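You operate a simulated robot arm through the tools that you are given. There is no shell and no other tool.

Carry out the task below with a simulated robot arm. There is one attempt and no reset: what you move stays moved.

JOB
Put things in order on the top of the yellow bench. At the end: the trim weight from the top of the yellow bench stands where the dowel pin stood; the dowel pin from the top of the yellow bench stands where the white bearing cartridge (marked "15 cc") stood; the fitted stud from the top of the yellow bench stands on top of the orange bearing cartridge (marked "10 cc"); the white bearing cartridge stands on top of the large cover; whatever was shut is shut again. Leave all else as you found it, and nothing knocked over.

It is judged by the outcome, as a careful person would: the job done as asked, and still so three seconds after it is handed in. It fails if anything else is knocked over, pushed out of place, dropped, spilled or broken. Lids that push on must go on centred and level and be pressed home; caps that screw on are set level and turned clockwise until they are tight.

ROBOT AND FRAMES
A 6-joint arm with a two-finger parallel gripper, fixed in place. Base frame: the origin is at the foot of the arm, x ahead of it, y to its left, z up; the work surface is at about z = 0. Readings come in mm, degrees, newtons and seconds.
With the tool pointing down near the work surface it reaches from about 180 to 460 mm from the base axis. Its first joint turns from -70.0 to 70.0 degrees. Payload 1.9 kg.
The tool frame sits at the grasp point between the pads (the TCP): z along the fingers, y along the line on which they close. The tips reach 23 mm beyond it. The gripper opens to 94 mm. The fingers are 38 mm wide and 10 mm thick; the gripper's body (54 by 96 mm) begins 39 mm behind the TCP.
Orientation is that of the tool frame in the base frame, as a unit quaternion [x, y, z, w]. With the fingers straight down and closing along the base's y, the tool's x points along the base's -x, its y along +y and its z along -z.

CONTROLS
- The arm moves only by the tool apply_moves. Its argument "targets" is a list of rows, each an object of numbers (a shift or turn left out is 0, a gripper value left out holds the last): "x", "y", "z": the shift along the tool's x, y, z in mm; "rx", "ry", "rz": the turn, a rotation vector about the tool's x, y, z in degrees; "jaw": the finger opening in mm, from 0 to 94. In form: [{"x": .., "y": .., "z": .., "rx": .., "ry": .., "rz": .., "jaw": ..}, ...]. A call has 1 to 20 rows; each row is the pose to reach, as a shift and turn from the pose commanded when the call began, along the tool's axes at that moment. A row lasts 0.2 s, in which the tool goes at most 50 mm and 8.6 degrees; a call with a longer step from one row to the next is refused whole, and so is a gripper value outside its range. Where a pose cannot be reached the arm comes as near as it can. A force on the tool above 40 N (or 10 N above the force at the start of the call, whichever is more), or a blocked arm, ends the call early, and 0.2 s more pass. The fingers move at their own pace (about 108 mm/s each) and stop on an object; they squeeze with about 24 N. The grip force told is the motor's: it shows also when the fingers shut on nothing. Time passes only in rows, and 0.2 s behind the last, so rows that repeat a pose let the fingers close. It gives the time, the measured TCP pose, the force on the tool (base axes), the opening and the grip force at its end, in the units of the frame above (readings bear some noise), with the torque about the TCP (base axes, N m) and any sound that the robot's microphone picked up, and new pictures: "show" is both (left out), scene, wrist or none.
- Cameras (640 x 400 px; columns grow to the right, rows downward): "scene" is fixed at [43.9, 297.7, 432]; the picture's right is [-0.86, -0.52, 0.00], its down [-0.27, 0.45, -0.85] and it looks along [0.44, -0.73, -0.52] (base axes); focal length 324 px, centre (320, 200). "wrist" rides on the gripper at [86, 16, -75] in the tool frame; the picture's right is [-0.18, 0.98, 0.00], its down [-0.58, -0.11, -0.81] and it looks along [-0.79, -0.15, 0.59] (tool axes); focal length 243 px, centre (320, 200). There is no depth. A picture from a camera that has moved, and an enlarged one, comes with that camera's place and axes in the base frame and with its lens. The place of the scene camera against the robot may be out by one fixed shift of up to 12 mm in any direction.
- close_up(camera, box): a new picture of the part [left, top, right, bottom] of that camera's present view, enlarged. The clock stands still meanwhile.
- close_job(): hands the job in; it is judged then, once.

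Places have to be worked out from the pictures, the camera data and where the tool is seen. Open the gripper and draw the arm clear of the work before you hand the job in, unless the task says otherwise.

The tools are called after ">>>" as name(argument=value, ...) on one line, values as JSON. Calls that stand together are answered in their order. apply_moves: Moves the arm, as the interface text tells. Its arguments: {"type":"object","properties":{"targets":{"type":"array","items":{"type":"object","properties":{"x":{"type":"number"},"y":{"type":"number"},"z":{"type":"number"},"rx":{"type":"number"},"ry":{"type":"number"},"rz":{"type":"number"},"jaw":{"type":"number"}}}},"show":{"type":"string","enum":["both","scene","wrist","none"]}},"required":["targets"]} The other tools are called the same way: close_up (camera, box) takes an enlarged picture of a part of a camera's view; close_job () hands the job in.

At the start:

```text
time: 0.0
tcp_pos: [278.8, -82.9, 240.7]
ee_rot: [0.0, 1.0, 0.0, 0.001]
ft_force: [0.0, 0.8, -0.5]
moment: [-0.01, 0.0, 0.01]
opening: 93.9
grasp_force: 0.1
```

scene: 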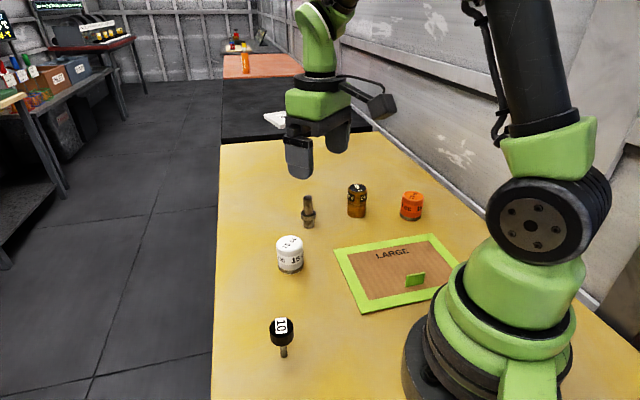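
wrist: 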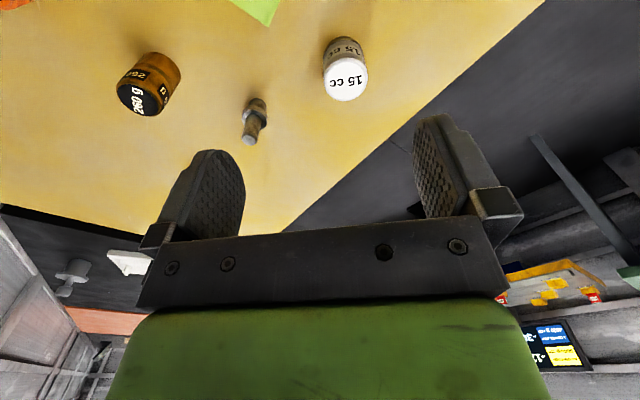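

I'll start with close-ups to identify the objects on the bench.

>>> close_up(camera="scene", box=[260, 160, 460, 285])

>>> close_up(camera="scene", box=[220, 280, 380, 380])

>>> close_up(camera="wrist", box=[80, 0, 400, 200])

>>> close_up(camera="scene", box=[320, 220, 480, 320])

```text
3.20 times, centred on (360, 222) of scene
camera zoom: at [43.9, 297.7, 432.0], right [-0.86, -0.52, 0.0], down [-0.27, 0.45, -0.85], along [0.44, -0.73, -0.52], focal length 1036 px, centre (192, 128)
```

zoom: 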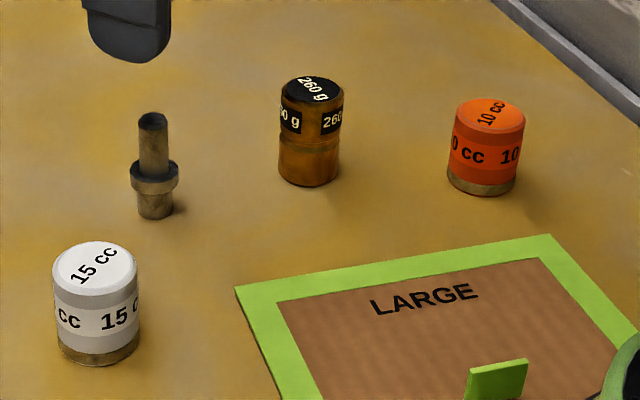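

```text
4.00 times, centred on (300, 330) of scene
camera zoom: at [43.9, 297.7, 432.0], right [-0.86, -0.52, 0.0], down [-0.27, 0.45, -0.85], along [0.44, -0.73, -0.52], focal length 1295 px, centre (400, -320)
```

zoom: 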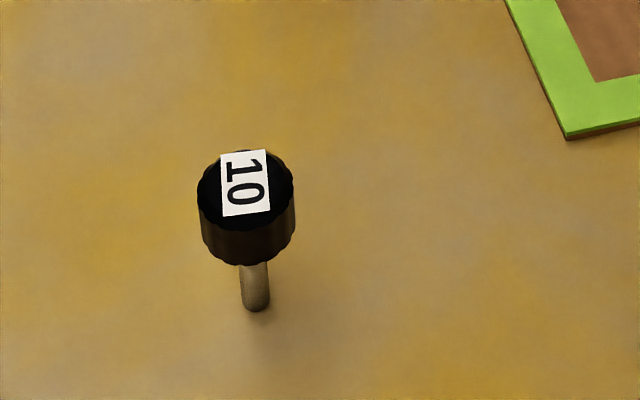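

```text
2.00 times, centred on (240, 100) of wrist
camera zoom: at [193.7, -66.3, 315.6], right [0.18, 0.98, 0.0], down [0.58, -0.11, 0.81], along [0.79, -0.15, -0.59], focal length 485 px, centre (480, 400)
```

zoom: 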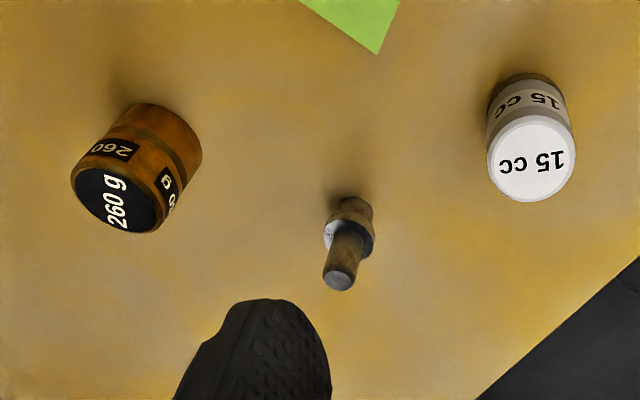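

```text
4.00 times, centred on (400, 270) of scene
camera zoom: at [43.9, 297.7, 432.0], right [-0.86, -0.52, 0.0], down [-0.27, 0.45, -0.85], along [0.44, -0.73, -0.52], focal length 1295 px, centre (0, -80)
```

zoom: 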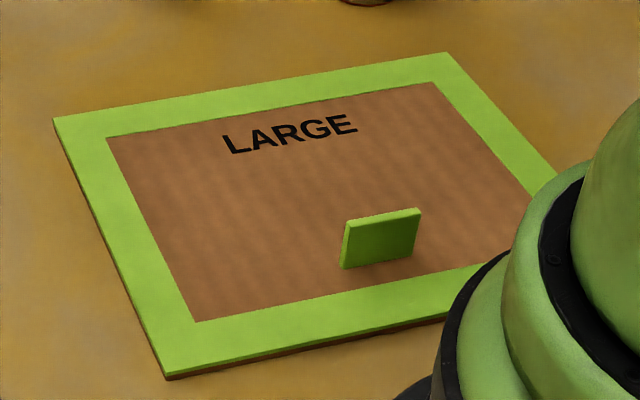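

The 260 g piece is clearly the trim weight. Telling the dowel pin from the stud needs more evidence, so I look closer at both pins and at the background.

>>> close_up(camera="scene", box=[290, 185, 330, 235])

>>> close_up(camera="scene", box=[255, 305, 315, 365])

>>> close_up(camera="scene", box=[200, 20, 360, 140])

>>> close_up(camera="scene", box=[0, 0, 150, 120])

>>> close_up(camera="wrist", box=[0, 200, 160, 330])

```text
8.00 times, centred on (310, 210) of scene
camera zoom: at [43.9, 297.7, 432.0], right [-0.86, -0.52, 0.0], down [-0.27, 0.45, -0.85], along [0.44, -0.73, -0.52], focal length 2590 px, centre (400, 120)
```

zoom: 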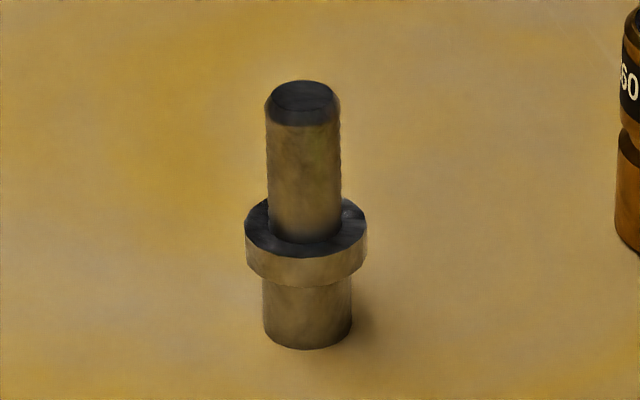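

```text
6.67 times, centred on (285, 335) of scene
camera zoom: at [43.9, 297.7, 432.0], right [-0.86, -0.52, 0.0], down [-0.27, 0.45, -0.85], along [0.44, -0.73, -0.52], focal length 2158 px, centre (553, -700)
```

zoom: 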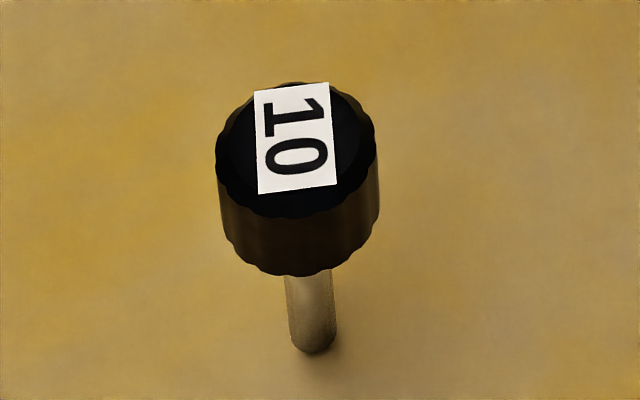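

```text
3.33 times, centred on (280, 80) of scene
camera zoom: at [43.9, 297.7, 432.0], right [-0.86, -0.52, 0.0], down [-0.27, 0.45, -0.85], along [0.44, -0.73, -0.52], focal length 1079 px, centre (453, 600)
```

zoom: 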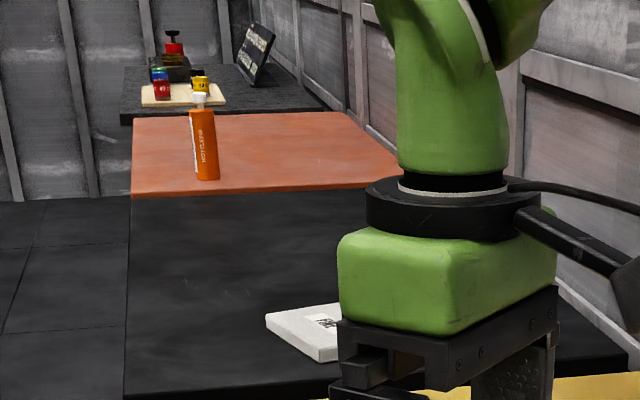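

```text
3.33 times, centred on (75, 60) of scene
camera zoom: at [43.9, 297.7, 432.0], right [-0.86, -0.52, 0.0], down [-0.27, 0.45, -0.85], along [0.44, -0.73, -0.52], focal length 1079 px, centre (1137, 667)
```

zoom: 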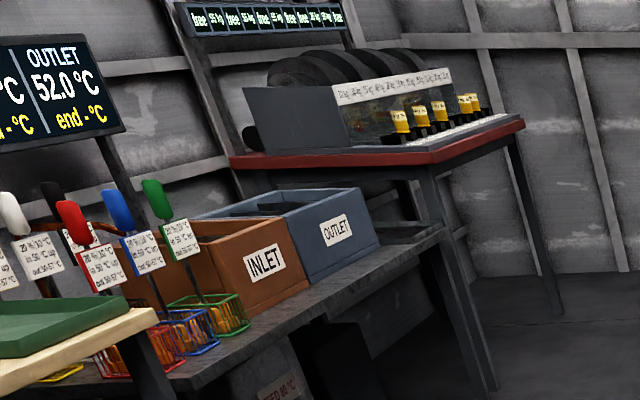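

```text
3.08 times, centred on (80, 265) of wrist
camera zoom: at [193.7, -66.3, 315.6], right [0.18, 0.98, 0.0], down [0.58, -0.11, 0.81], along [0.79, -0.15, -0.59], focal length 746 px, centre (1058, 0)
```

zoom: 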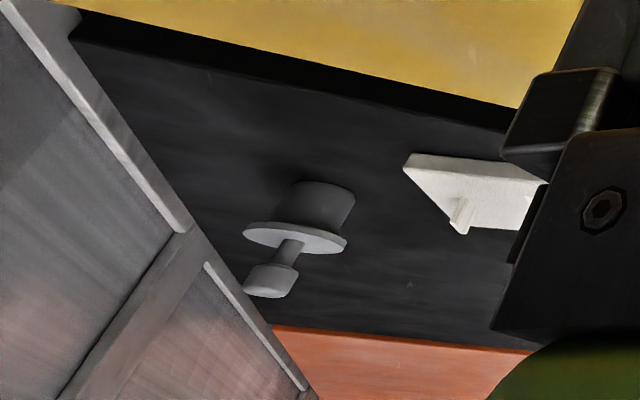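

My reading: the trim weight is the 260 g piece, the fitted stud is the collared two-ended part, and the dowel pin is the knob-headed pin marked 10. White sits near (327,-58), so I move over it for a wrist look.

>>> apply_moves(targets=[{"x": -12, "y": 6, "z": 28}, {"x": -24, "y": 13, "z": 56}, {"x": -36, "y": 19, "z": 84}, {"x": -48, "y": 25, "z": 110}, {"x": -48, "y": 25, "z": 110}])

```text
time: 1.2
tcp_pos: [326.4, -56.4, 132.0]
ee_rot: [0.0, 1.0, 0.0, 0.001]
ft_force: [-0.1, 0.7, -0.7]
moment: [0.03, 0.01, 0.04]
opening: 94.0
grasp_force: 0.0
camera wrist: at [240.8, -41.1, 204.9], right [0.18, 0.98, 0.0], down [0.58, -0.11, 0.81], along [0.79, -0.15, -0.59], focal length 243 px, centre (320, 200)
```

scene: 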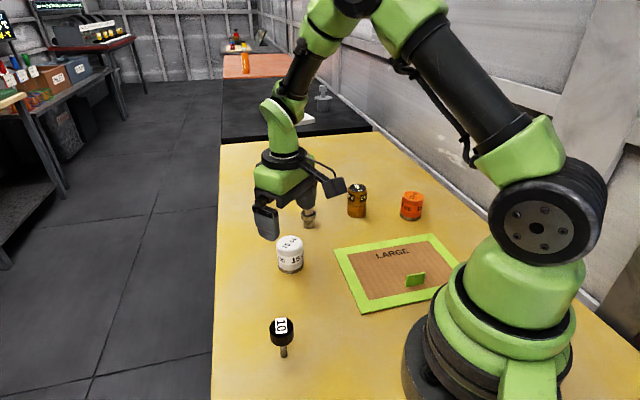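
wrist: 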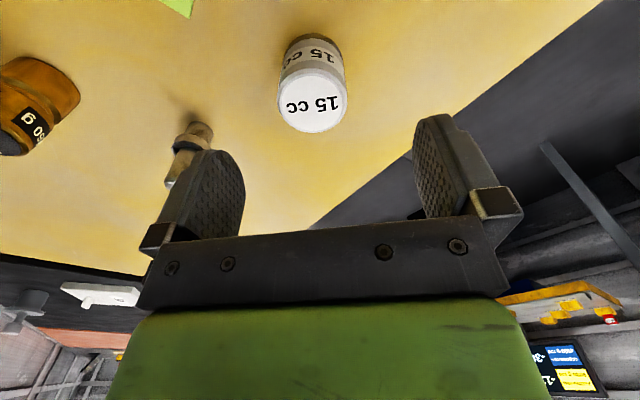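

White's top centre projects to about (334,-64), height ~50, diameter ~47. I move nearly over it and check alignment.

>>> apply_moves(targets=[{"x": -4, "y": -4, "z": 20}, {"x": -8, "y": -7, "z": 40}, {"x": -8, "y": -7, "z": 45}, {"x": -8, "y": -7, "z": 45}])

>>> close_up(camera="wrist", box=[160, 0, 480, 200])

```text
time: 2.2
tcp_pos: [336.0, -63.9, 86.5]
ee_rot: [0.0, 1.0, 0.0, 0.001]
ft_force: [-0.3, 0.3, 0.0]
moment: [0.03, -0.03, 0.02]
opening: 94.0
grasp_force: 0.1
camera wrist: at [250.3, -48.3, 160.6], right [0.18, 0.98, 0.0], down [0.58, -0.11, 0.81], along [0.79, -0.15, -0.59], focal length 243 px, centre (320, 200)
```

scene: 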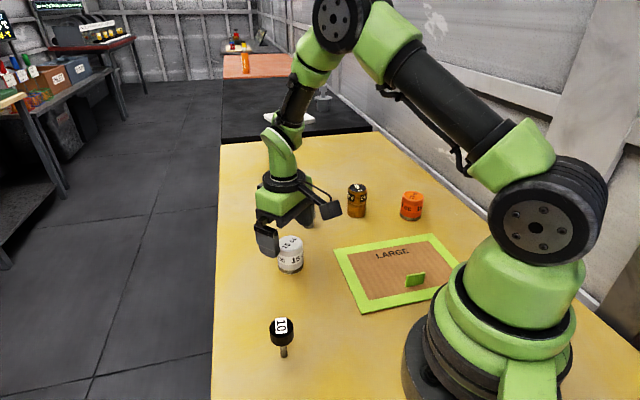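
wrist: 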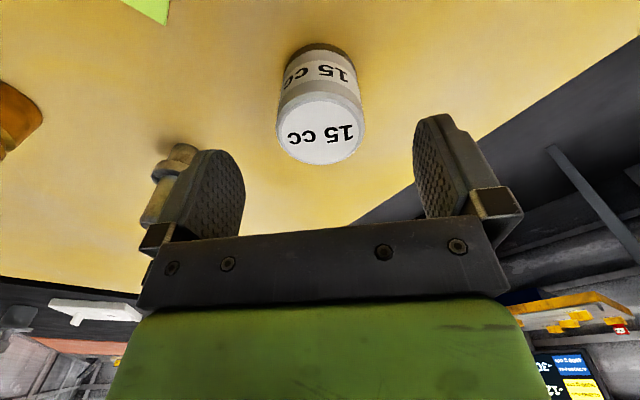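

```text
2.00 times, centred on (320, 100) of wrist
camera zoom: at [250.3, -48.3, 160.6], right [0.18, 0.98, 0.0], down [0.58, -0.11, 0.81], along [0.79, -0.15, -0.59], focal length 485 px, centre (320, 400)
```

zoom: 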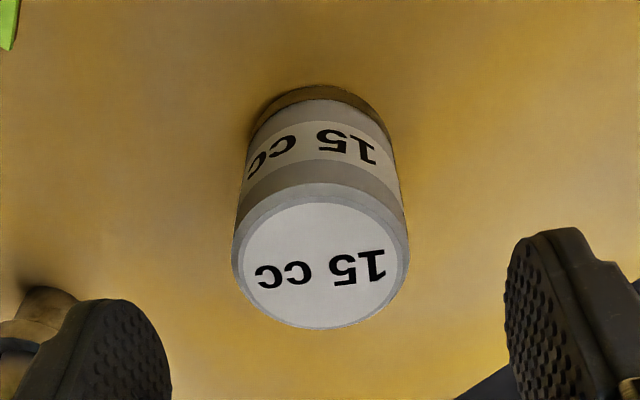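

White is centred near (332.5,-64), top at ~54 and diameter ~46. I descend to z≈30 and close.

>>> apply_moves(targets=[{"x": 2, "y": 0, "z": 20}, {"x": 2, "y": 0, "z": 40}, {"x": 2, "y": 0, "z": 55}, {"x": 2, "y": 0, "z": 55}, {"x": 2, "y": 0, "z": 55, "jaw": 30}, {"x": 2, "y": 0, "z": 55, "jaw": 30}, {"x": 2, "y": 0, "z": 55, "jaw": 30}])

```text
time: 3.8
tcp_pos: [332.5, -64.1, 30.1]
ee_rot: [0.0, 1.0, -0.001, 0.001]
ft_force: [-0.4, 0.1, 0.8]
moment: [0.0, -0.01, -0.02]
opening: 47.6
grasp_force: 23.9
camera wrist: at [247.5, -47.7, 104.9], right [0.18, 0.98, 0.0], down [0.58, -0.11, 0.81], along [0.79, -0.15, -0.59], focal length 243 px, centre (320, 200)
```

scene: 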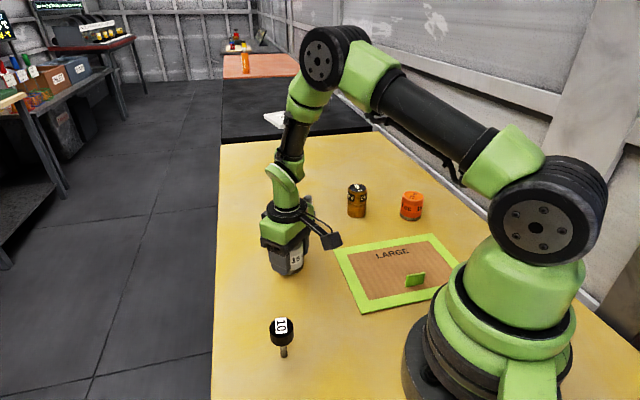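
wrist: 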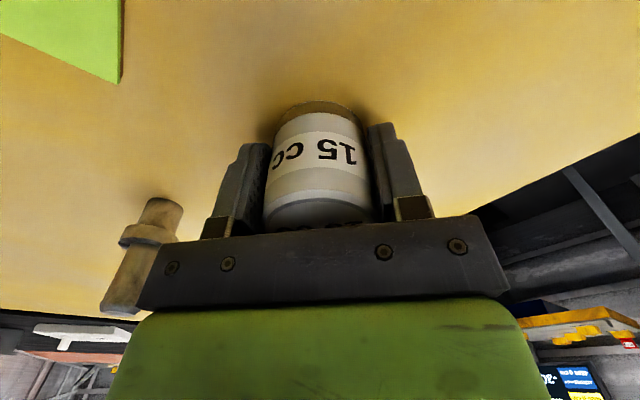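

Gripped at 47.6 mm. I lift and carry it toward the cover, staying high, to see the cover with the wrist camera.

>>> apply_moves(targets=[{"z": -20}, {"z": -45}, {"z": -75}, {"x": 25, "y": -18, "z": -80}, {"x": 50, "y": -37, "z": -80}, {"x": 75, "y": -55, "z": -80}, {"x": 100, "y": -74, "z": -80}, {"x": 125, "y": -92, "z": -80}, {"x": 135, "y": -100, "z": -80}, {"x": 135, "y": -100, "z": -80}])

```text
time: 6.0
tcp_pos: [197.9, -164.1, 110.9]
ee_rot: [0.0, 1.0, 0.0, 0.001]
ft_force: [-0.4, -0.1, -3.8]
moment: [-0.01, 0.0, 0.0]
opening: 47.7
grasp_force: 23.8
camera wrist: at [112.2, -147.8, 186.4], right [0.18, 0.98, 0.0], down [0.58, -0.11, 0.81], along [0.79, -0.15, -0.59], focal length 243 px, centre (320, 200)
```

scene: 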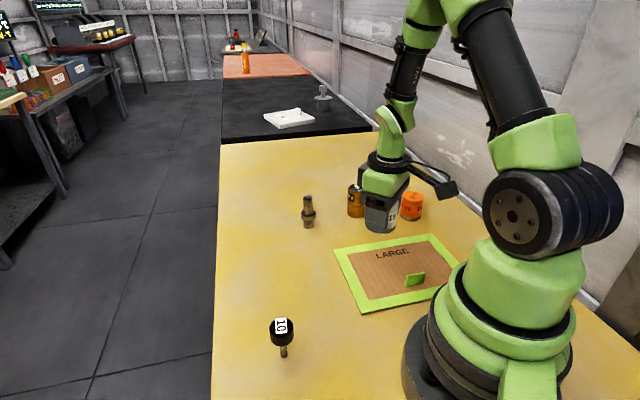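
wrist: 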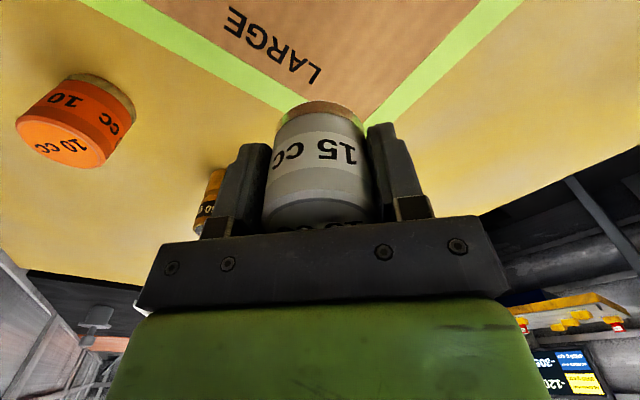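

The cover's inner area spans beneath the held cartridge, with the LARGE text near (176,-193) and the handle near (113,-137). I'll set it at about (185,-165), descending first to just above the cover.

>>> apply_moves(targets=[{"x": 13, "z": 0}, {"x": 13, "z": 25}, {"x": 13, "z": 50}, {"x": 13, "z": 62}, {"x": 13, "z": 62}])

>>> close_up(camera="scene", box=[320, 190, 480, 320])

```text
time: 7.2
tcp_pos: [186.3, -163.4, 50.6]
ee_rot: [0.0, 1.0, 0.0, 0.001]
ft_force: [-0.6, -0.1, -4.9]
moment: [0.01, -0.01, -0.05]
opening: 47.8
grasp_force: 23.6
camera wrist: at [100.5, -147.7, 124.2], right [0.18, 0.98, 0.0], down [0.58, -0.11, 0.81], along [0.79, -0.15, -0.59], focal length 243 px, centre (320, 200)
```

scene: 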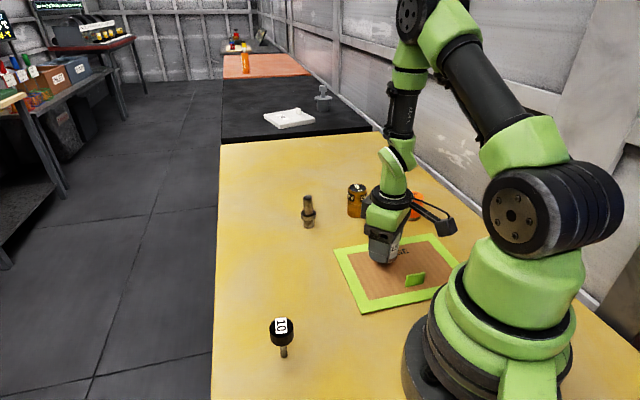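
wrist: 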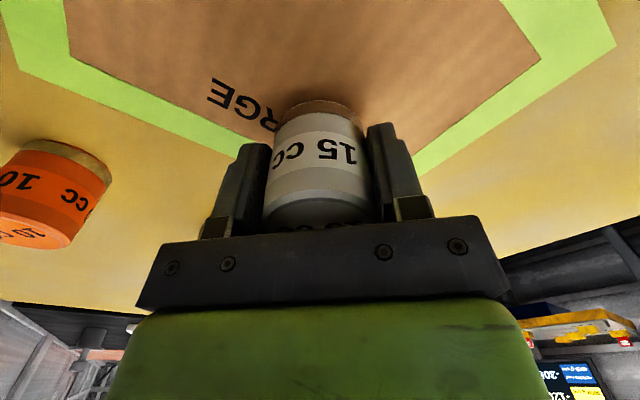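

```text
3.08 times, centred on (400, 255) of scene
camera zoom: at [43.9, 297.7, 432.0], right [-0.86, -0.52, 0.0], down [-0.27, 0.45, -0.85], along [0.44, -0.73, -0.52], focal length 996 px, centre (74, 31)
```

zoom: 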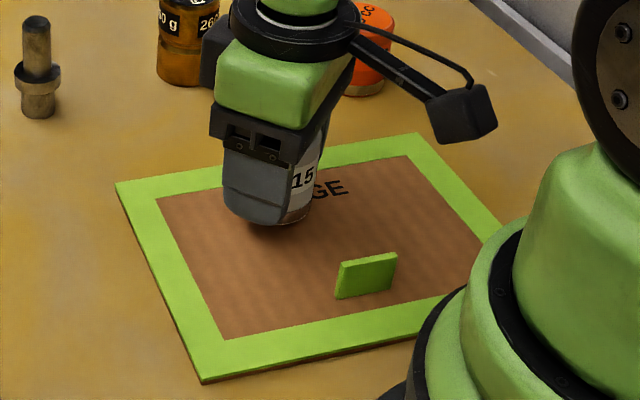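

The cartridge is over the brown area, clear of handle and frame. I lower gently and watch the force.

>>> apply_moves(targets=[{"z": 3}, {"z": 6}, {"z": 9}, {"z": 9}], show="none")

>>> apply_moves(targets=[{"z": 1}, {"z": 2}, {"z": 2}], show="none")

```text
time: 8.2
tcp_pos: [184.8, -163.4, 41.2]
ee_rot: [-0.001, 1.0, 0.001, -0.001]
ft_force: [0.2, 1.0, -3.1]
moment: [0.03, 0.01, 0.01]
opening: 47.9
grasp_force: 24.0
```

```text
time: 9.0
tcp_pos: [185.4, -163.4, 38.5]
ee_rot: [0.0, 1.0, -0.001, 0.0]
ft_force: [0.4, -0.5, -3.9]
moment: [0.02, -0.02, 0.04]
opening: 47.7
grasp_force: 24.0
```

No contact yet, so I continue 1 mm at a time.

>>> apply_moves(targets=[{"z": 1}, {"z": 2}, {"z": 2}], show="none")

>>> close_up(camera="scene", box=[360, 220, 420, 280])

```text
time: 9.8
tcp_pos: [185.3, -164.8, 36.1]
ee_rot: [0.0, 1.0, -0.001, 0.0]
ft_force: [0.7, 2.4, 9.6]
moment: [0.09, -0.05, -0.01]
opening: 48.0
grasp_force: 24.2
```

```text
6.67 times, centred on (390, 250) of scene
camera zoom: at [43.9, 297.7, 432.0], right [-0.86, -0.52, 0.0], down [-0.27, 0.45, -0.85], along [0.44, -0.73, -0.52], focal length 2158 px, centre (-147, -133)
```

zoom: 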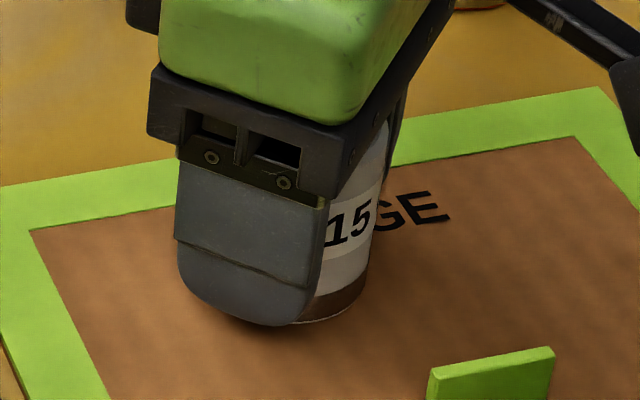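

The vertical force rose to +9.6 N, so it is seated (cover top ≈6 mm). I open and retreat straight up.

>>> apply_moves(targets=[{"z": 0, "jaw": 60}, {"z": 0, "jaw": 85}, {"z": 0, "jaw": 90}, {"z": -20}, {"z": -50}, {"z": -85}, {"z": -100}])

```text
time: 11.4
tcp_pos: [185.3, -164.8, 137.8]
ee_rot: [0.0, 1.0, 0.001, 0.0]
ft_force: [-0.5, -0.4, 0.1]
moment: [-0.04, -0.03, -0.01]
opening: 90.0
grasp_force: 0.1
camera wrist: at [100.2, -149.0, 211.2], right [0.18, 0.98, 0.0], down [0.58, -0.11, 0.81], along [0.79, -0.15, -0.59], focal length 243 px, centre (320, 200)
```

scene: 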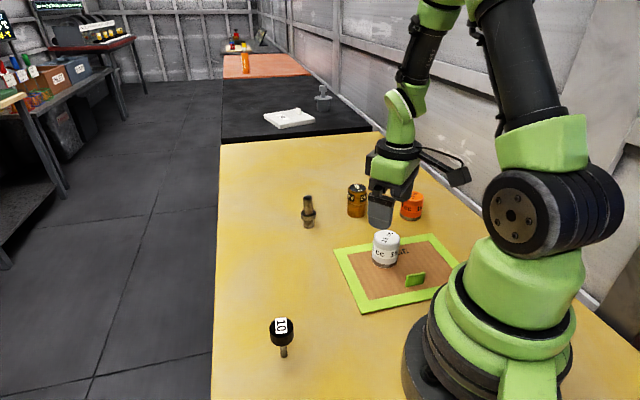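
wrist: 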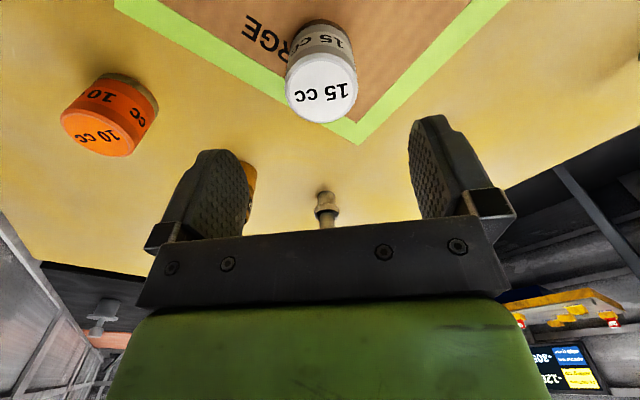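

White stands on the cover. Calibrating against it, the scene camera reads about 10 mm low in y, which puts the dowel pin near (233,94), ~61 mm tall with a ~32 mm knob. I swing over for a wrist view.

>>> apply_moves(targets=[{"x": -10, "y": 30, "z": -10}, {"x": -20, "y": 65, "z": -12}, {"x": -30, "y": 100, "z": -12}, {"x": -35, "y": 135, "z": -12}, {"x": -40, "y": 170, "z": -12}, {"x": -44, "y": 205, "z": -12}, {"x": -46, "y": 240, "z": -12}, {"x": -46, "y": 258, "z": -12}, {"x": -46, "y": 258, "z": -12}, {"x": -46, "y": 258, "z": -12}])

>>> close_up(camera="wrist", box=[160, 0, 480, 200])

```text
time: 13.6
tcp_pos: [231.8, 94.0, 148.3]
ee_rot: [-0.001, 1.0, 0.0, 0.0]
ft_force: [-0.5, -0.8, -0.6]
moment: [-0.02, 0.01, 0.0]
opening: 89.8
grasp_force: 0.1
camera wrist: at [145.8, 110.1, 221.8], right [0.18, 0.98, 0.0], down [0.58, -0.11, 0.81], along [0.79, -0.15, -0.59], focal length 243 px, centre (320, 200)
```

scene: 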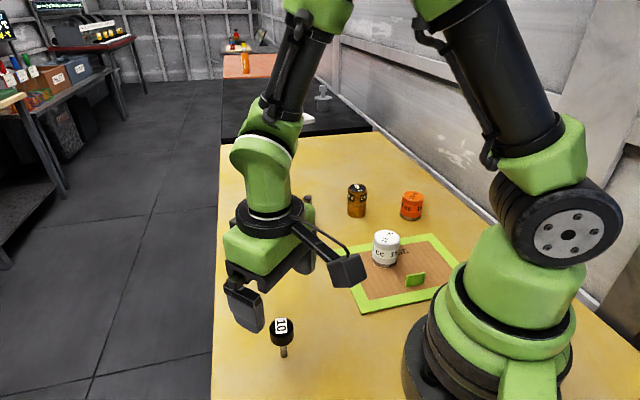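
wrist: 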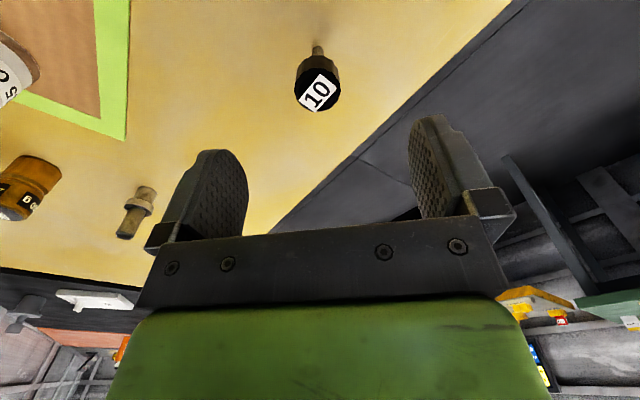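

```text
2.00 times, centred on (320, 100) of wrist
camera zoom: at [145.8, 110.1, 221.8], right [0.18, 0.98, 0.0], down [0.58, -0.11, 0.81], along [0.79, -0.15, -0.59], focal length 485 px, centre (320, 400)
```

zoom: 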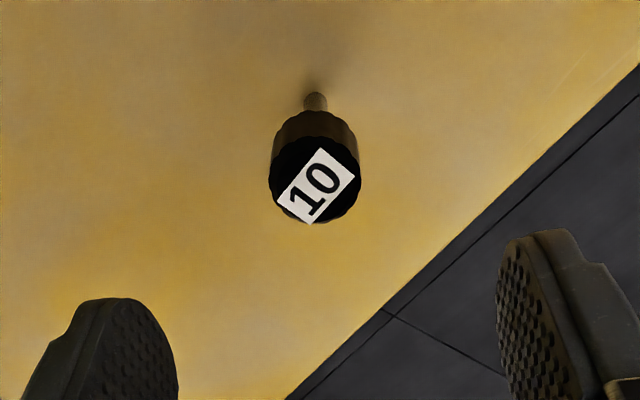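

The pin is at about (233.7,91.7) and ~61 mm tall. I align and descend to just above it for a check.

>>> apply_moves(targets=[{"x": -2, "y": -2, "z": 20}, {"x": -2, "y": -2, "z": 40}, {"x": -2, "y": -2, "z": 55}, {"x": -2, "y": -2, "z": 55}])

>>> close_up(camera="wrist", box=[160, 0, 480, 200])

```text
time: 14.6
tcp_pos: [234.5, 92.9, 92.6]
ee_rot: [0.0, 1.0, 0.0, 0.001]
ft_force: [-0.9, 0.1, 0.8]
moment: [0.04, -0.01, -0.01]
opening: 89.8
grasp_force: 0.0
camera wrist: at [148.3, 108.3, 168.2], right [0.18, 0.98, 0.0], down [0.58, -0.11, 0.81], along [0.79, -0.15, -0.59], focal length 243 px, centre (320, 200)
```

scene: 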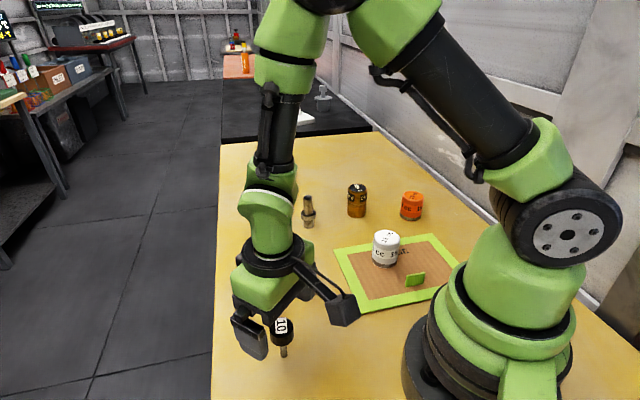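
wrist: 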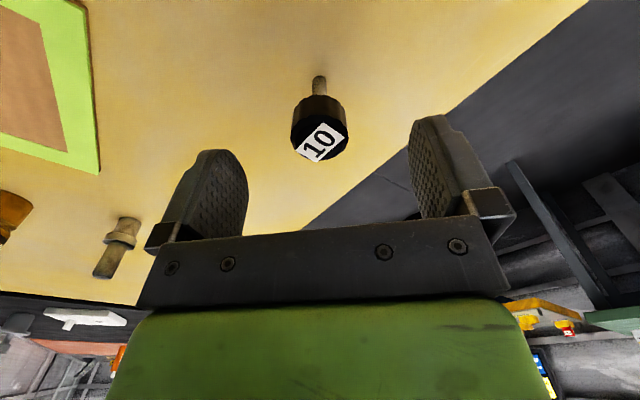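

```text
2.00 times, centred on (320, 100) of wrist
camera zoom: at [148.3, 108.3, 168.2], right [0.18, 0.98, 0.0], down [0.58, -0.11, 0.81], along [0.79, -0.15, -0.59], focal length 485 px, centre (320, 400)
```

zoom: 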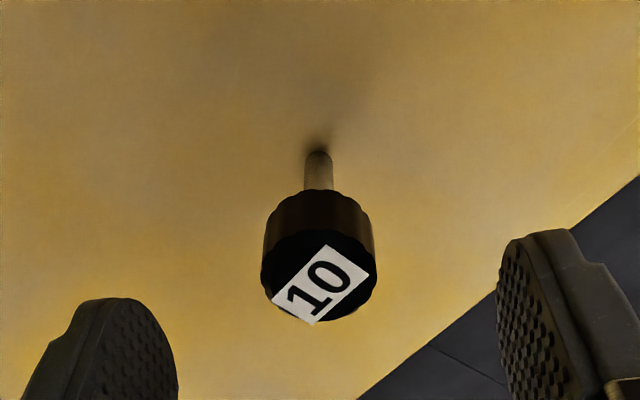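

Alignment is good. I descend to z≈49 so the pads span the knob, then close on it.

>>> apply_moves(targets=[{"z": 20}, {"z": 36}, {"z": 44}, {"z": 44, "jaw": 60}, {"z": 44, "jaw": 45}, {"z": 44, "jaw": 36}, {"z": 44, "jaw": 25}, {"z": 44, "jaw": 15}, {"z": 44, "jaw": 15}])

>>> close_up(camera="scene", box=[220, 280, 360, 370])

```text
time: 16.6
tcp_pos: [232.8, 92.6, 50.1]
ee_rot: [-0.001, 1.0, 0.0, 0.001]
ft_force: [-0.3, -0.2, -0.3]
moment: [0.0, 0.01, -0.01]
opening: 31.4
grasp_force: 23.5
camera wrist: at [148.1, 108.2, 123.2], right [0.18, 0.98, 0.0], down [0.58, -0.11, 0.81], along [0.79, -0.15, -0.59], focal length 243 px, centre (320, 200)
```

scene: 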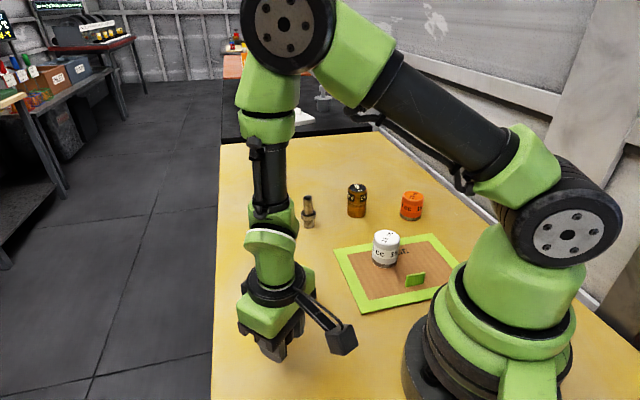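
wrist: 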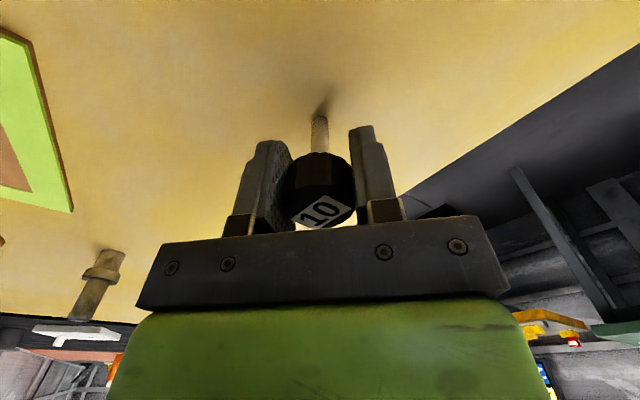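

```text
4.44 times, centred on (290, 325) of scene
camera zoom: at [43.9, 297.7, 432.0], right [-0.86, -0.52, 0.0], down [-0.27, 0.45, -0.85], along [0.44, -0.73, -0.52], focal length 1439 px, centre (453, -356)
```

zoom: 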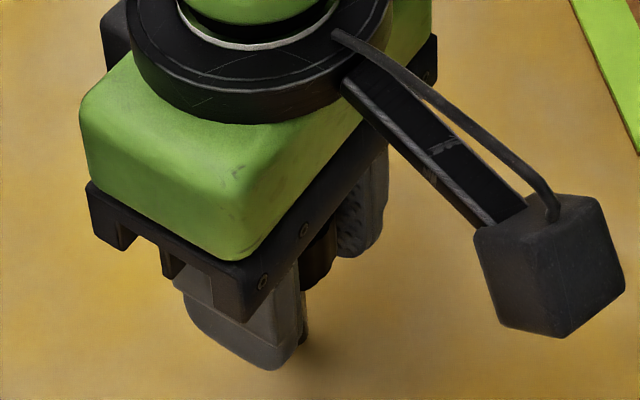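

The knob is gripped at 31.4 mm. I lift straight up and carry it to white's old spot at (332.5,-64).

>>> apply_moves(targets=[{"z": -10}, {"z": -30}, {"z": -60}, {"x": -15, "y": -24, "z": -60}, {"x": -30, "y": -47, "z": -60}, {"x": -45, "y": -71, "z": -60}, {"x": -60, "y": -95, "z": -60}, {"x": -75, "y": -118, "z": -60}, {"x": -90, "y": -142, "z": -60}, {"x": -98, "y": -156, "z": -60}, {"x": -98, "y": -156, "z": -60}, {"x": -98, "y": -156, "z": -60}])

>>> close_up(camera="wrist", box=[160, 50, 480, 250])

```text
time: 19.2
tcp_pos: [331.0, -64.5, 106.7]
ee_rot: [0.0, 1.0, 0.0, 0.001]
ft_force: [-0.1, 0.7, -1.1]
moment: [0.01, -0.03, 0.0]
opening: 31.1
grasp_force: 24.3
camera wrist: at [246.1, -47.9, 182.0], right [0.18, 0.98, 0.0], down [0.58, -0.11, 0.81], along [0.79, -0.15, -0.59], focal length 243 px, centre (320, 200)
```

scene: 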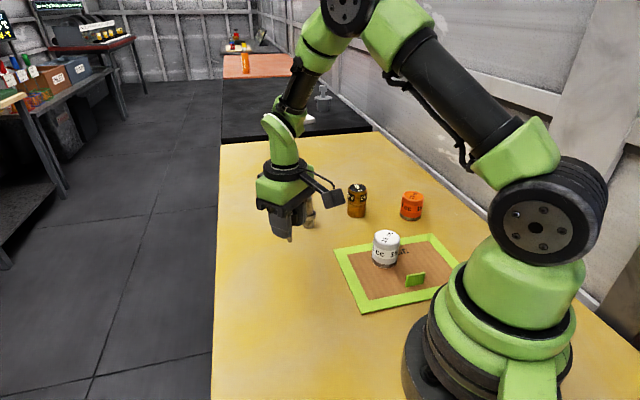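
wrist: 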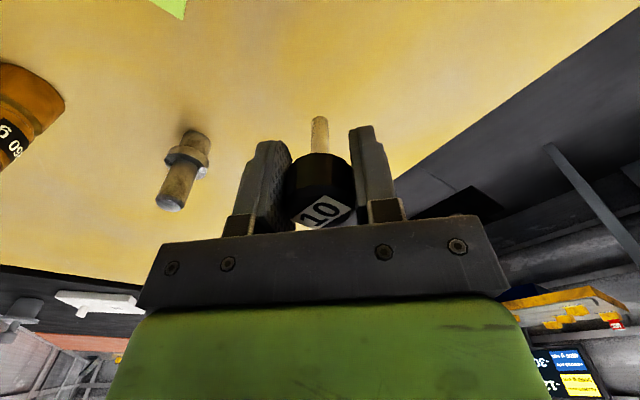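

```text
2.00 times, centred on (320, 150) of wrist
camera zoom: at [246.1, -47.9, 182.0], right [0.18, 0.98, 0.0], down [0.58, -0.11, 0.81], along [0.79, -0.15, -0.59], focal length 485 px, centre (320, 300)
```

zoom: 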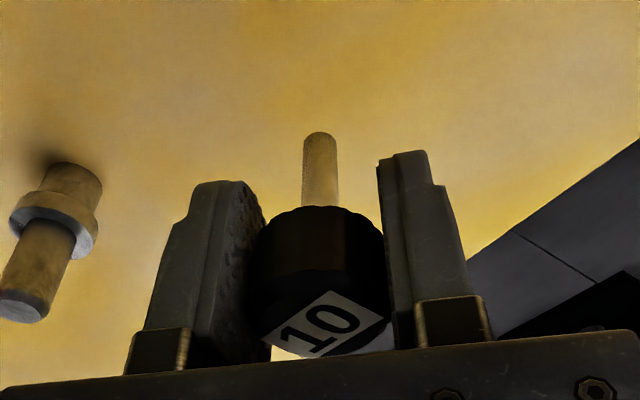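

The pin hangs straight in the grip. I lower it to just above the bench.

>>> apply_moves(targets=[{"z": 20}, {"z": 40}, {"z": 52}, {"z": 57}, {"z": 58}, {"z": 58}], show="wrist")

>>> close_up(camera="scene", box=[260, 210, 340, 290])

```text
time: 20.6
tcp_pos: [330.9, -64.9, 49.8]
ee_rot: [0.0, 1.0, 0.0, 0.0]
ft_force: [-0.1, -0.1, -0.2]
moment: [0.03, 0.0, 0.01]
opening: 31.1
grasp_force: 24.1
camera wrist: at [245.9, -48.4, 125.4], right [0.18, 0.98, 0.0], down [0.58, -0.11, 0.81], along [0.79, -0.15, -0.59], focal length 243 px, centre (320, 200)
```

wrist: 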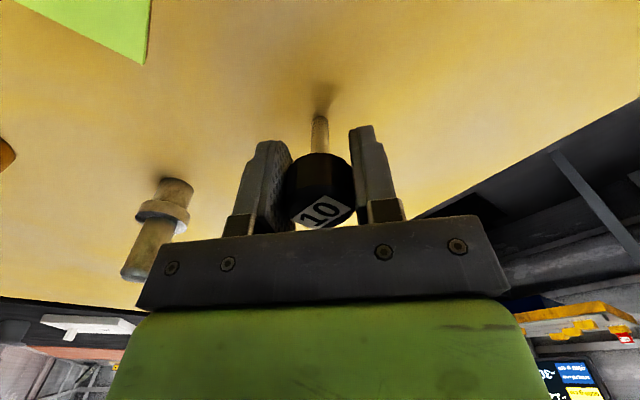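

```text
5.00 times, centred on (300, 250) of scene
camera zoom: at [43.9, 297.7, 432.0], right [-0.86, -0.52, 0.0], down [-0.27, 0.45, -0.85], along [0.44, -0.73, -0.52], focal length 1619 px, centre (420, -50)
```

zoom: 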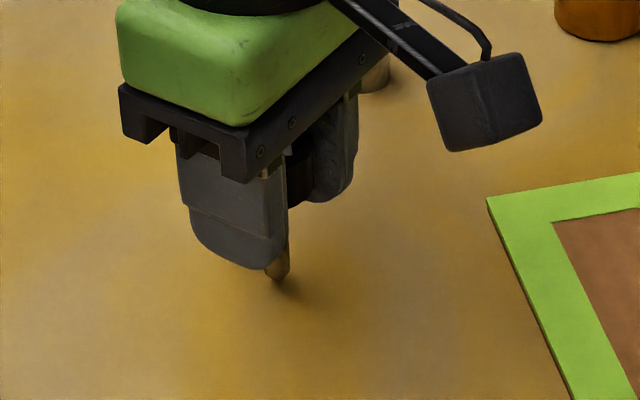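

Force is still near zero; I creep down 1 mm at a time until contact.

>>> apply_moves(targets=[{"z": 1}, {"z": 2}, {"z": 2}], show="none")

```text
time: 21.4
tcp_pos: [332.0, -65.2, 49.3]
ee_rot: [0.0, 1.0, 0.0, 0.001]
ft_force: [-0.1, -0.2, -1.1]
moment: [0.01, 0.01, -0.01]
opening: 31.4
grasp_force: 24.2
```

>>> apply_moves(targets=[{"z": 0.5}, {"z": 1}, {"z": 1}], show="none")

```text
time: 22.2
tcp_pos: [332.0, -64.4, 48.2]
ee_rot: [0.0, 1.0, 0.0, 0.0]
ft_force: [-3.7, -4.0, 13.2]
moment: [-0.13, 0.19, 0.04]
opening: 31.2
grasp_force: 23.7
```

Contact with 13 N. I back off slightly so the release is unloaded.

>>> apply_moves(targets=[{"z": -0.4}, {"z": -0.6}, {"z": -0.6}], show="none")

```text
time: 23.0
tcp_pos: [331.2, -64.2, 48.2]
ee_rot: [0.0, 1.0, 0.0, 0.0]
ft_force: [-0.3, -0.7, -0.9]
moment: [0.0, -0.01, 0.01]
opening: 31.0
grasp_force: 23.7
```

It is unloaded and just touching. I open in small steps.

>>> apply_moves(targets=[{"jaw": 32}, {"jaw": 33}, {"jaw": 34}, {"jaw": 37}, {"jaw": 42}, {"jaw": 55}, {"jaw": 75}, {"jaw": 90}, {"jaw": 90}])

```text
time: 25.0
tcp_pos: [331.0, -64.5, 48.7]
ee_rot: [-0.001, 1.0, 0.0, 0.0]
ft_force: [-0.2, -0.4, -0.1]
moment: [0.0, 0.01, -0.01]
opening: 90.2
grasp_force: 0.0
camera wrist: at [246.0, -48.5, 123.4], right [0.18, 0.98, 0.0], down [0.58, -0.11, 0.81], along [0.79, -0.15, -0.59], focal length 243 px, centre (320, 200)
```

scene: 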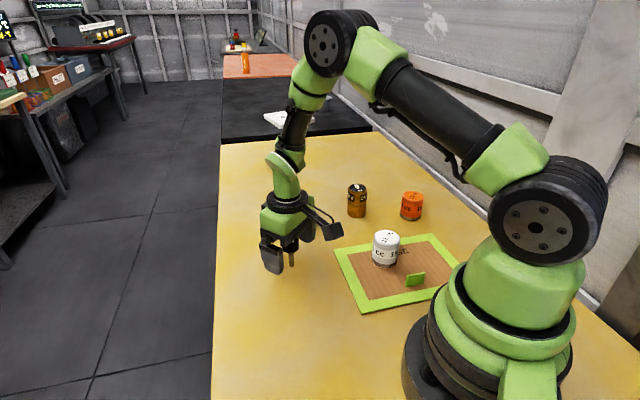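
wrist: 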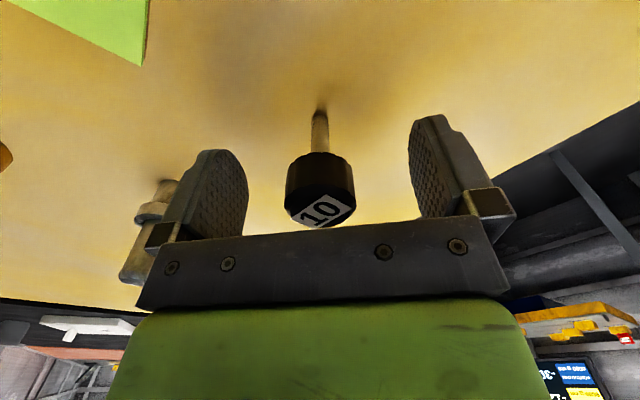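

The dowel pin stands free at white's old spot. I rise and go to view the trim weight, estimated at (301,-287) and ~73 tall.

>>> apply_moves(targets=[{"z": -15}, {"z": -45}, {"z": -80}, {"z": -110}, {"x": 5, "y": -35, "z": -115}, {"x": 10, "y": -70, "z": -115}, {"x": 15, "y": -105, "z": -115}, {"x": 20, "y": -140, "z": -115}, {"x": 25, "y": -175, "z": -115}, {"x": 30, "y": -205, "z": -115}, {"x": 31, "y": -222, "z": -115}, {"x": 31, "y": -222, "z": -115}, {"x": 31, "y": -222, "z": -115}])

>>> close_up(camera="wrist", box=[160, 0, 480, 200])

>>> close_up(camera="scene", box=[240, 180, 400, 280])

```text
time: 27.8
tcp_pos: [301.3, -286.0, 163.7]
ee_rot: [-0.001, 1.0, 0.0, 0.0]
ft_force: [0.0, 0.4, 0.8]
moment: [-0.01, 0.01, -0.04]
opening: 90.0
grasp_force: 0.1
camera wrist: at [215.9, -269.4, 238.0], right [0.18, 0.98, 0.0], down [0.58, -0.11, 0.81], along [0.79, -0.15, -0.59], focal length 243 px, centre (320, 200)
```

scene: 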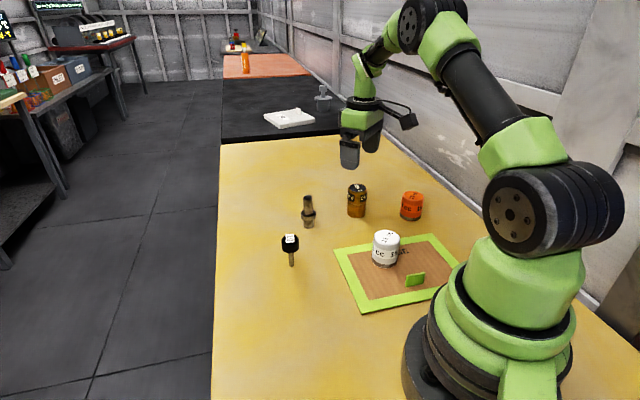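
wrist: 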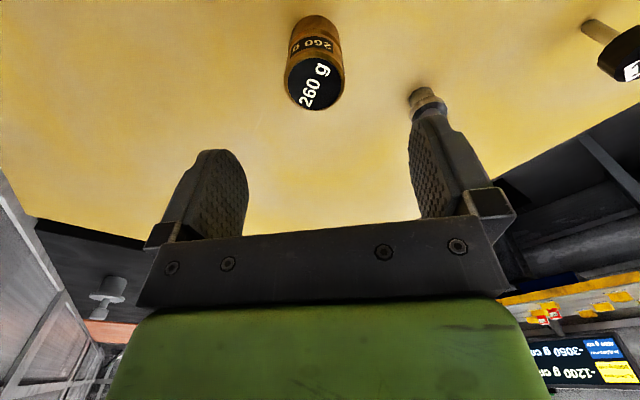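

```text
2.00 times, centred on (320, 100) of wrist
camera zoom: at [215.9, -269.4, 238.0], right [0.18, 0.98, 0.0], down [0.58, -0.11, 0.81], along [0.79, -0.15, -0.59], focal length 485 px, centre (320, 400)
```

zoom: 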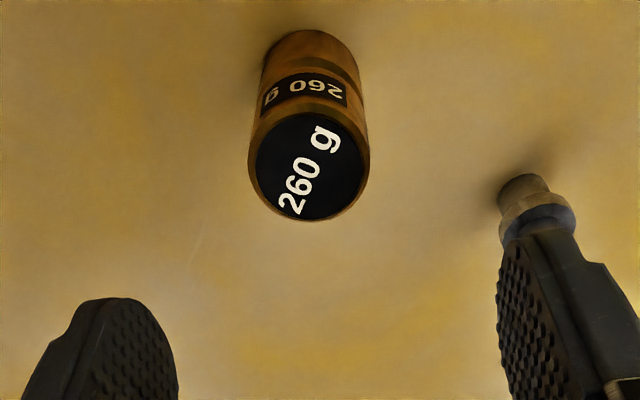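

```text
4.00 times, centred on (320, 230) of scene
camera zoom: at [43.9, 297.7, 432.0], right [-0.86, -0.52, 0.0], down [-0.27, 0.45, -0.85], along [0.44, -0.73, -0.52], focal length 1295 px, centre (320, 80)
```

zoom: 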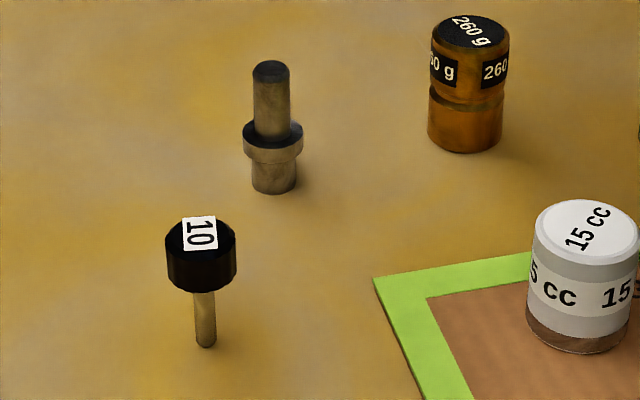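

The weight is at about (305.5,-290), top ~64, diameter ~44. I align and come down to z≈92 to verify.

>>> apply_moves(targets=[{"x": -5, "y": -4, "z": 25}, {"x": -5, "y": -4, "z": 50}, {"x": -5, "y": -4, "z": 70}, {"x": -5, "y": -4, "z": 70}], show="wrist")

>>> close_up(camera="wrist", box=[160, 0, 480, 200])

```text
time: 28.8
tcp_pos: [305.9, -289.7, 93.6]
ee_rot: [0.0, 1.0, 0.001, 0.0]
ft_force: [-0.1, -0.7, 0.5]
moment: [0.02, -0.01, 0.01]
opening: 89.9
grasp_force: 0.1
camera wrist: at [219.7, -273.7, 168.4], right [0.18, 0.98, 0.0], down [0.58, -0.11, 0.81], along [0.79, -0.15, -0.59], focal length 243 px, centre (320, 200)
```

wrist: 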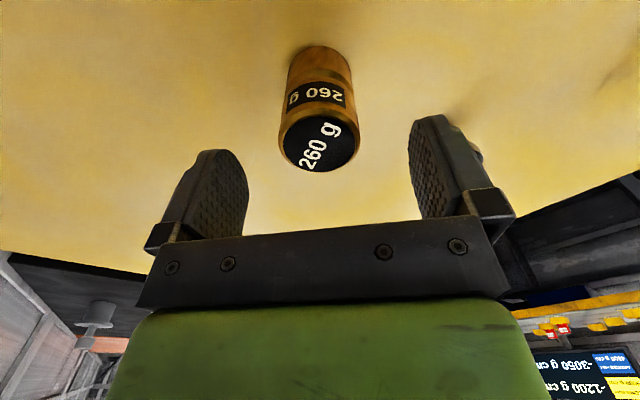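

```text
2.00 times, centred on (320, 100) of wrist
camera zoom: at [219.7, -273.7, 168.4], right [0.18, 0.98, 0.0], down [0.58, -0.11, 0.81], along [0.79, -0.15, -0.59], focal length 485 px, centre (320, 400)
```

zoom: 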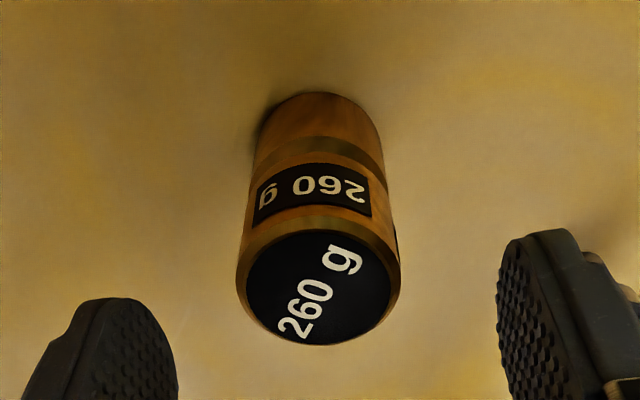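

Aligned. I descend to z≈44 and close.

>>> apply_moves(targets=[{"x": -1, "z": 20}, {"x": -1, "z": 40}, {"x": -1, "z": 50}, {"x": -1, "z": 50}, {"x": -1, "z": 50, "jaw": 60}, {"x": -1, "z": 50, "jaw": 45}, {"x": -1, "z": 50, "jaw": 25}, {"x": -1, "z": 50, "jaw": 25}], show="wrist")

```text
time: 30.6
tcp_pos: [304.3, -290.7, 43.6]
ee_rot: [0.0, 1.0, -0.001, 0.001]
ft_force: [-0.1, 0.8, -0.1]
moment: [-0.04, -0.03, 0.0]
opening: 43.2
grasp_force: 24.5
camera wrist: at [220.6, -273.8, 118.1], right [0.18, 0.98, 0.0], down [0.58, -0.11, 0.81], along [0.79, -0.15, -0.59], focal length 243 px, centre (320, 200)
```

wrist: 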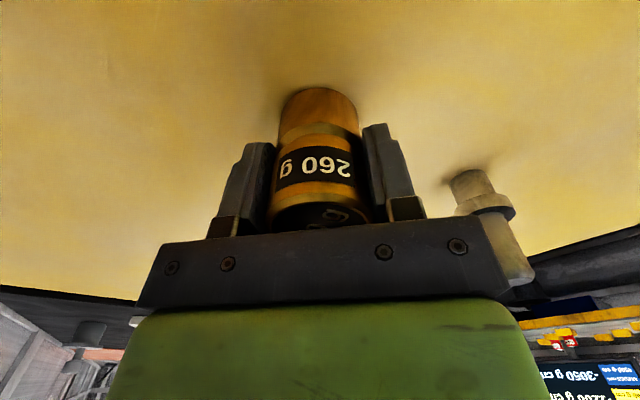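

Gripped at 43 mm. I lift high and carry the weight across to the dowel pin's old place at (233.5,91).

>>> apply_moves(targets=[{"z": -15}, {"z": -45}, {"z": -80}, {"z": -105}, {"x": 6, "y": 32, "z": -105}, {"x": 12, "y": 64, "z": -105}, {"x": 18, "y": 96, "z": -105}, {"x": 24, "y": 128, "z": -105}, {"x": 30, "y": 160, "z": -105}, {"x": 36, "y": 192, "z": -105}, {"x": 42, "y": 224, "z": -105}, {"x": 48, "y": 256, "z": -105}, {"x": 54, "y": 288, "z": -105}, {"x": 60, "y": 320, "z": -105}, {"x": 66, "y": 350, "z": -105}, {"x": 70, "y": 370, "z": -105}, {"x": 72.3, "y": 382, "z": -105}, {"x": 72.3, "y": 382, "z": -105}, {"x": 72.3, "y": 382, "z": -105}])

```text
time: 34.6
tcp_pos: [232.5, 90.2, 148.8]
ee_rot: [0.0, 1.0, 0.0, -0.001]
ft_force: [0.0, -0.6, -2.6]
moment: [-0.01, -0.01, 0.01]
opening: 43.2
grasp_force: 23.9
camera wrist: at [147.5, 107.4, 223.6], right [0.18, 0.98, 0.0], down [0.58, -0.11, 0.81], along [0.79, -0.15, -0.59], focal length 243 px, centre (320, 200)
```

scene: 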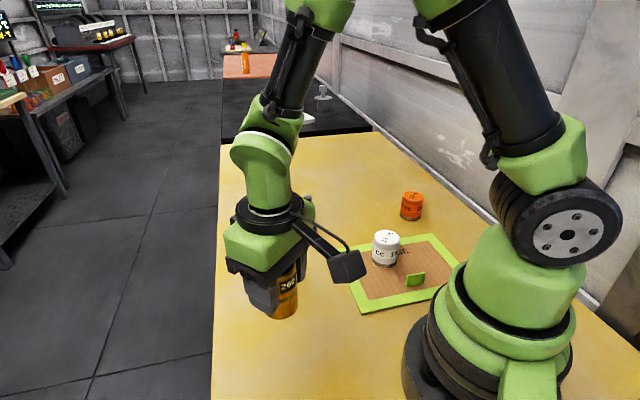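
wrist: 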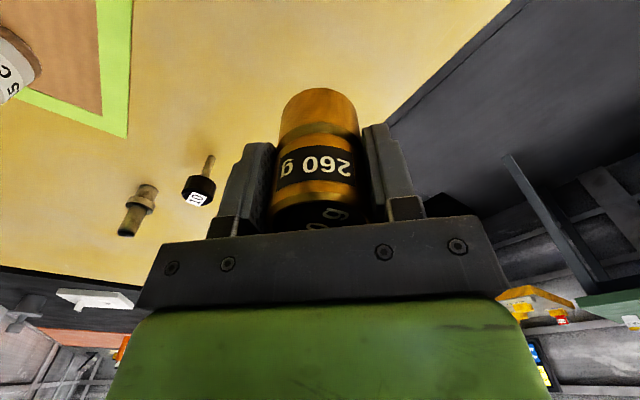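

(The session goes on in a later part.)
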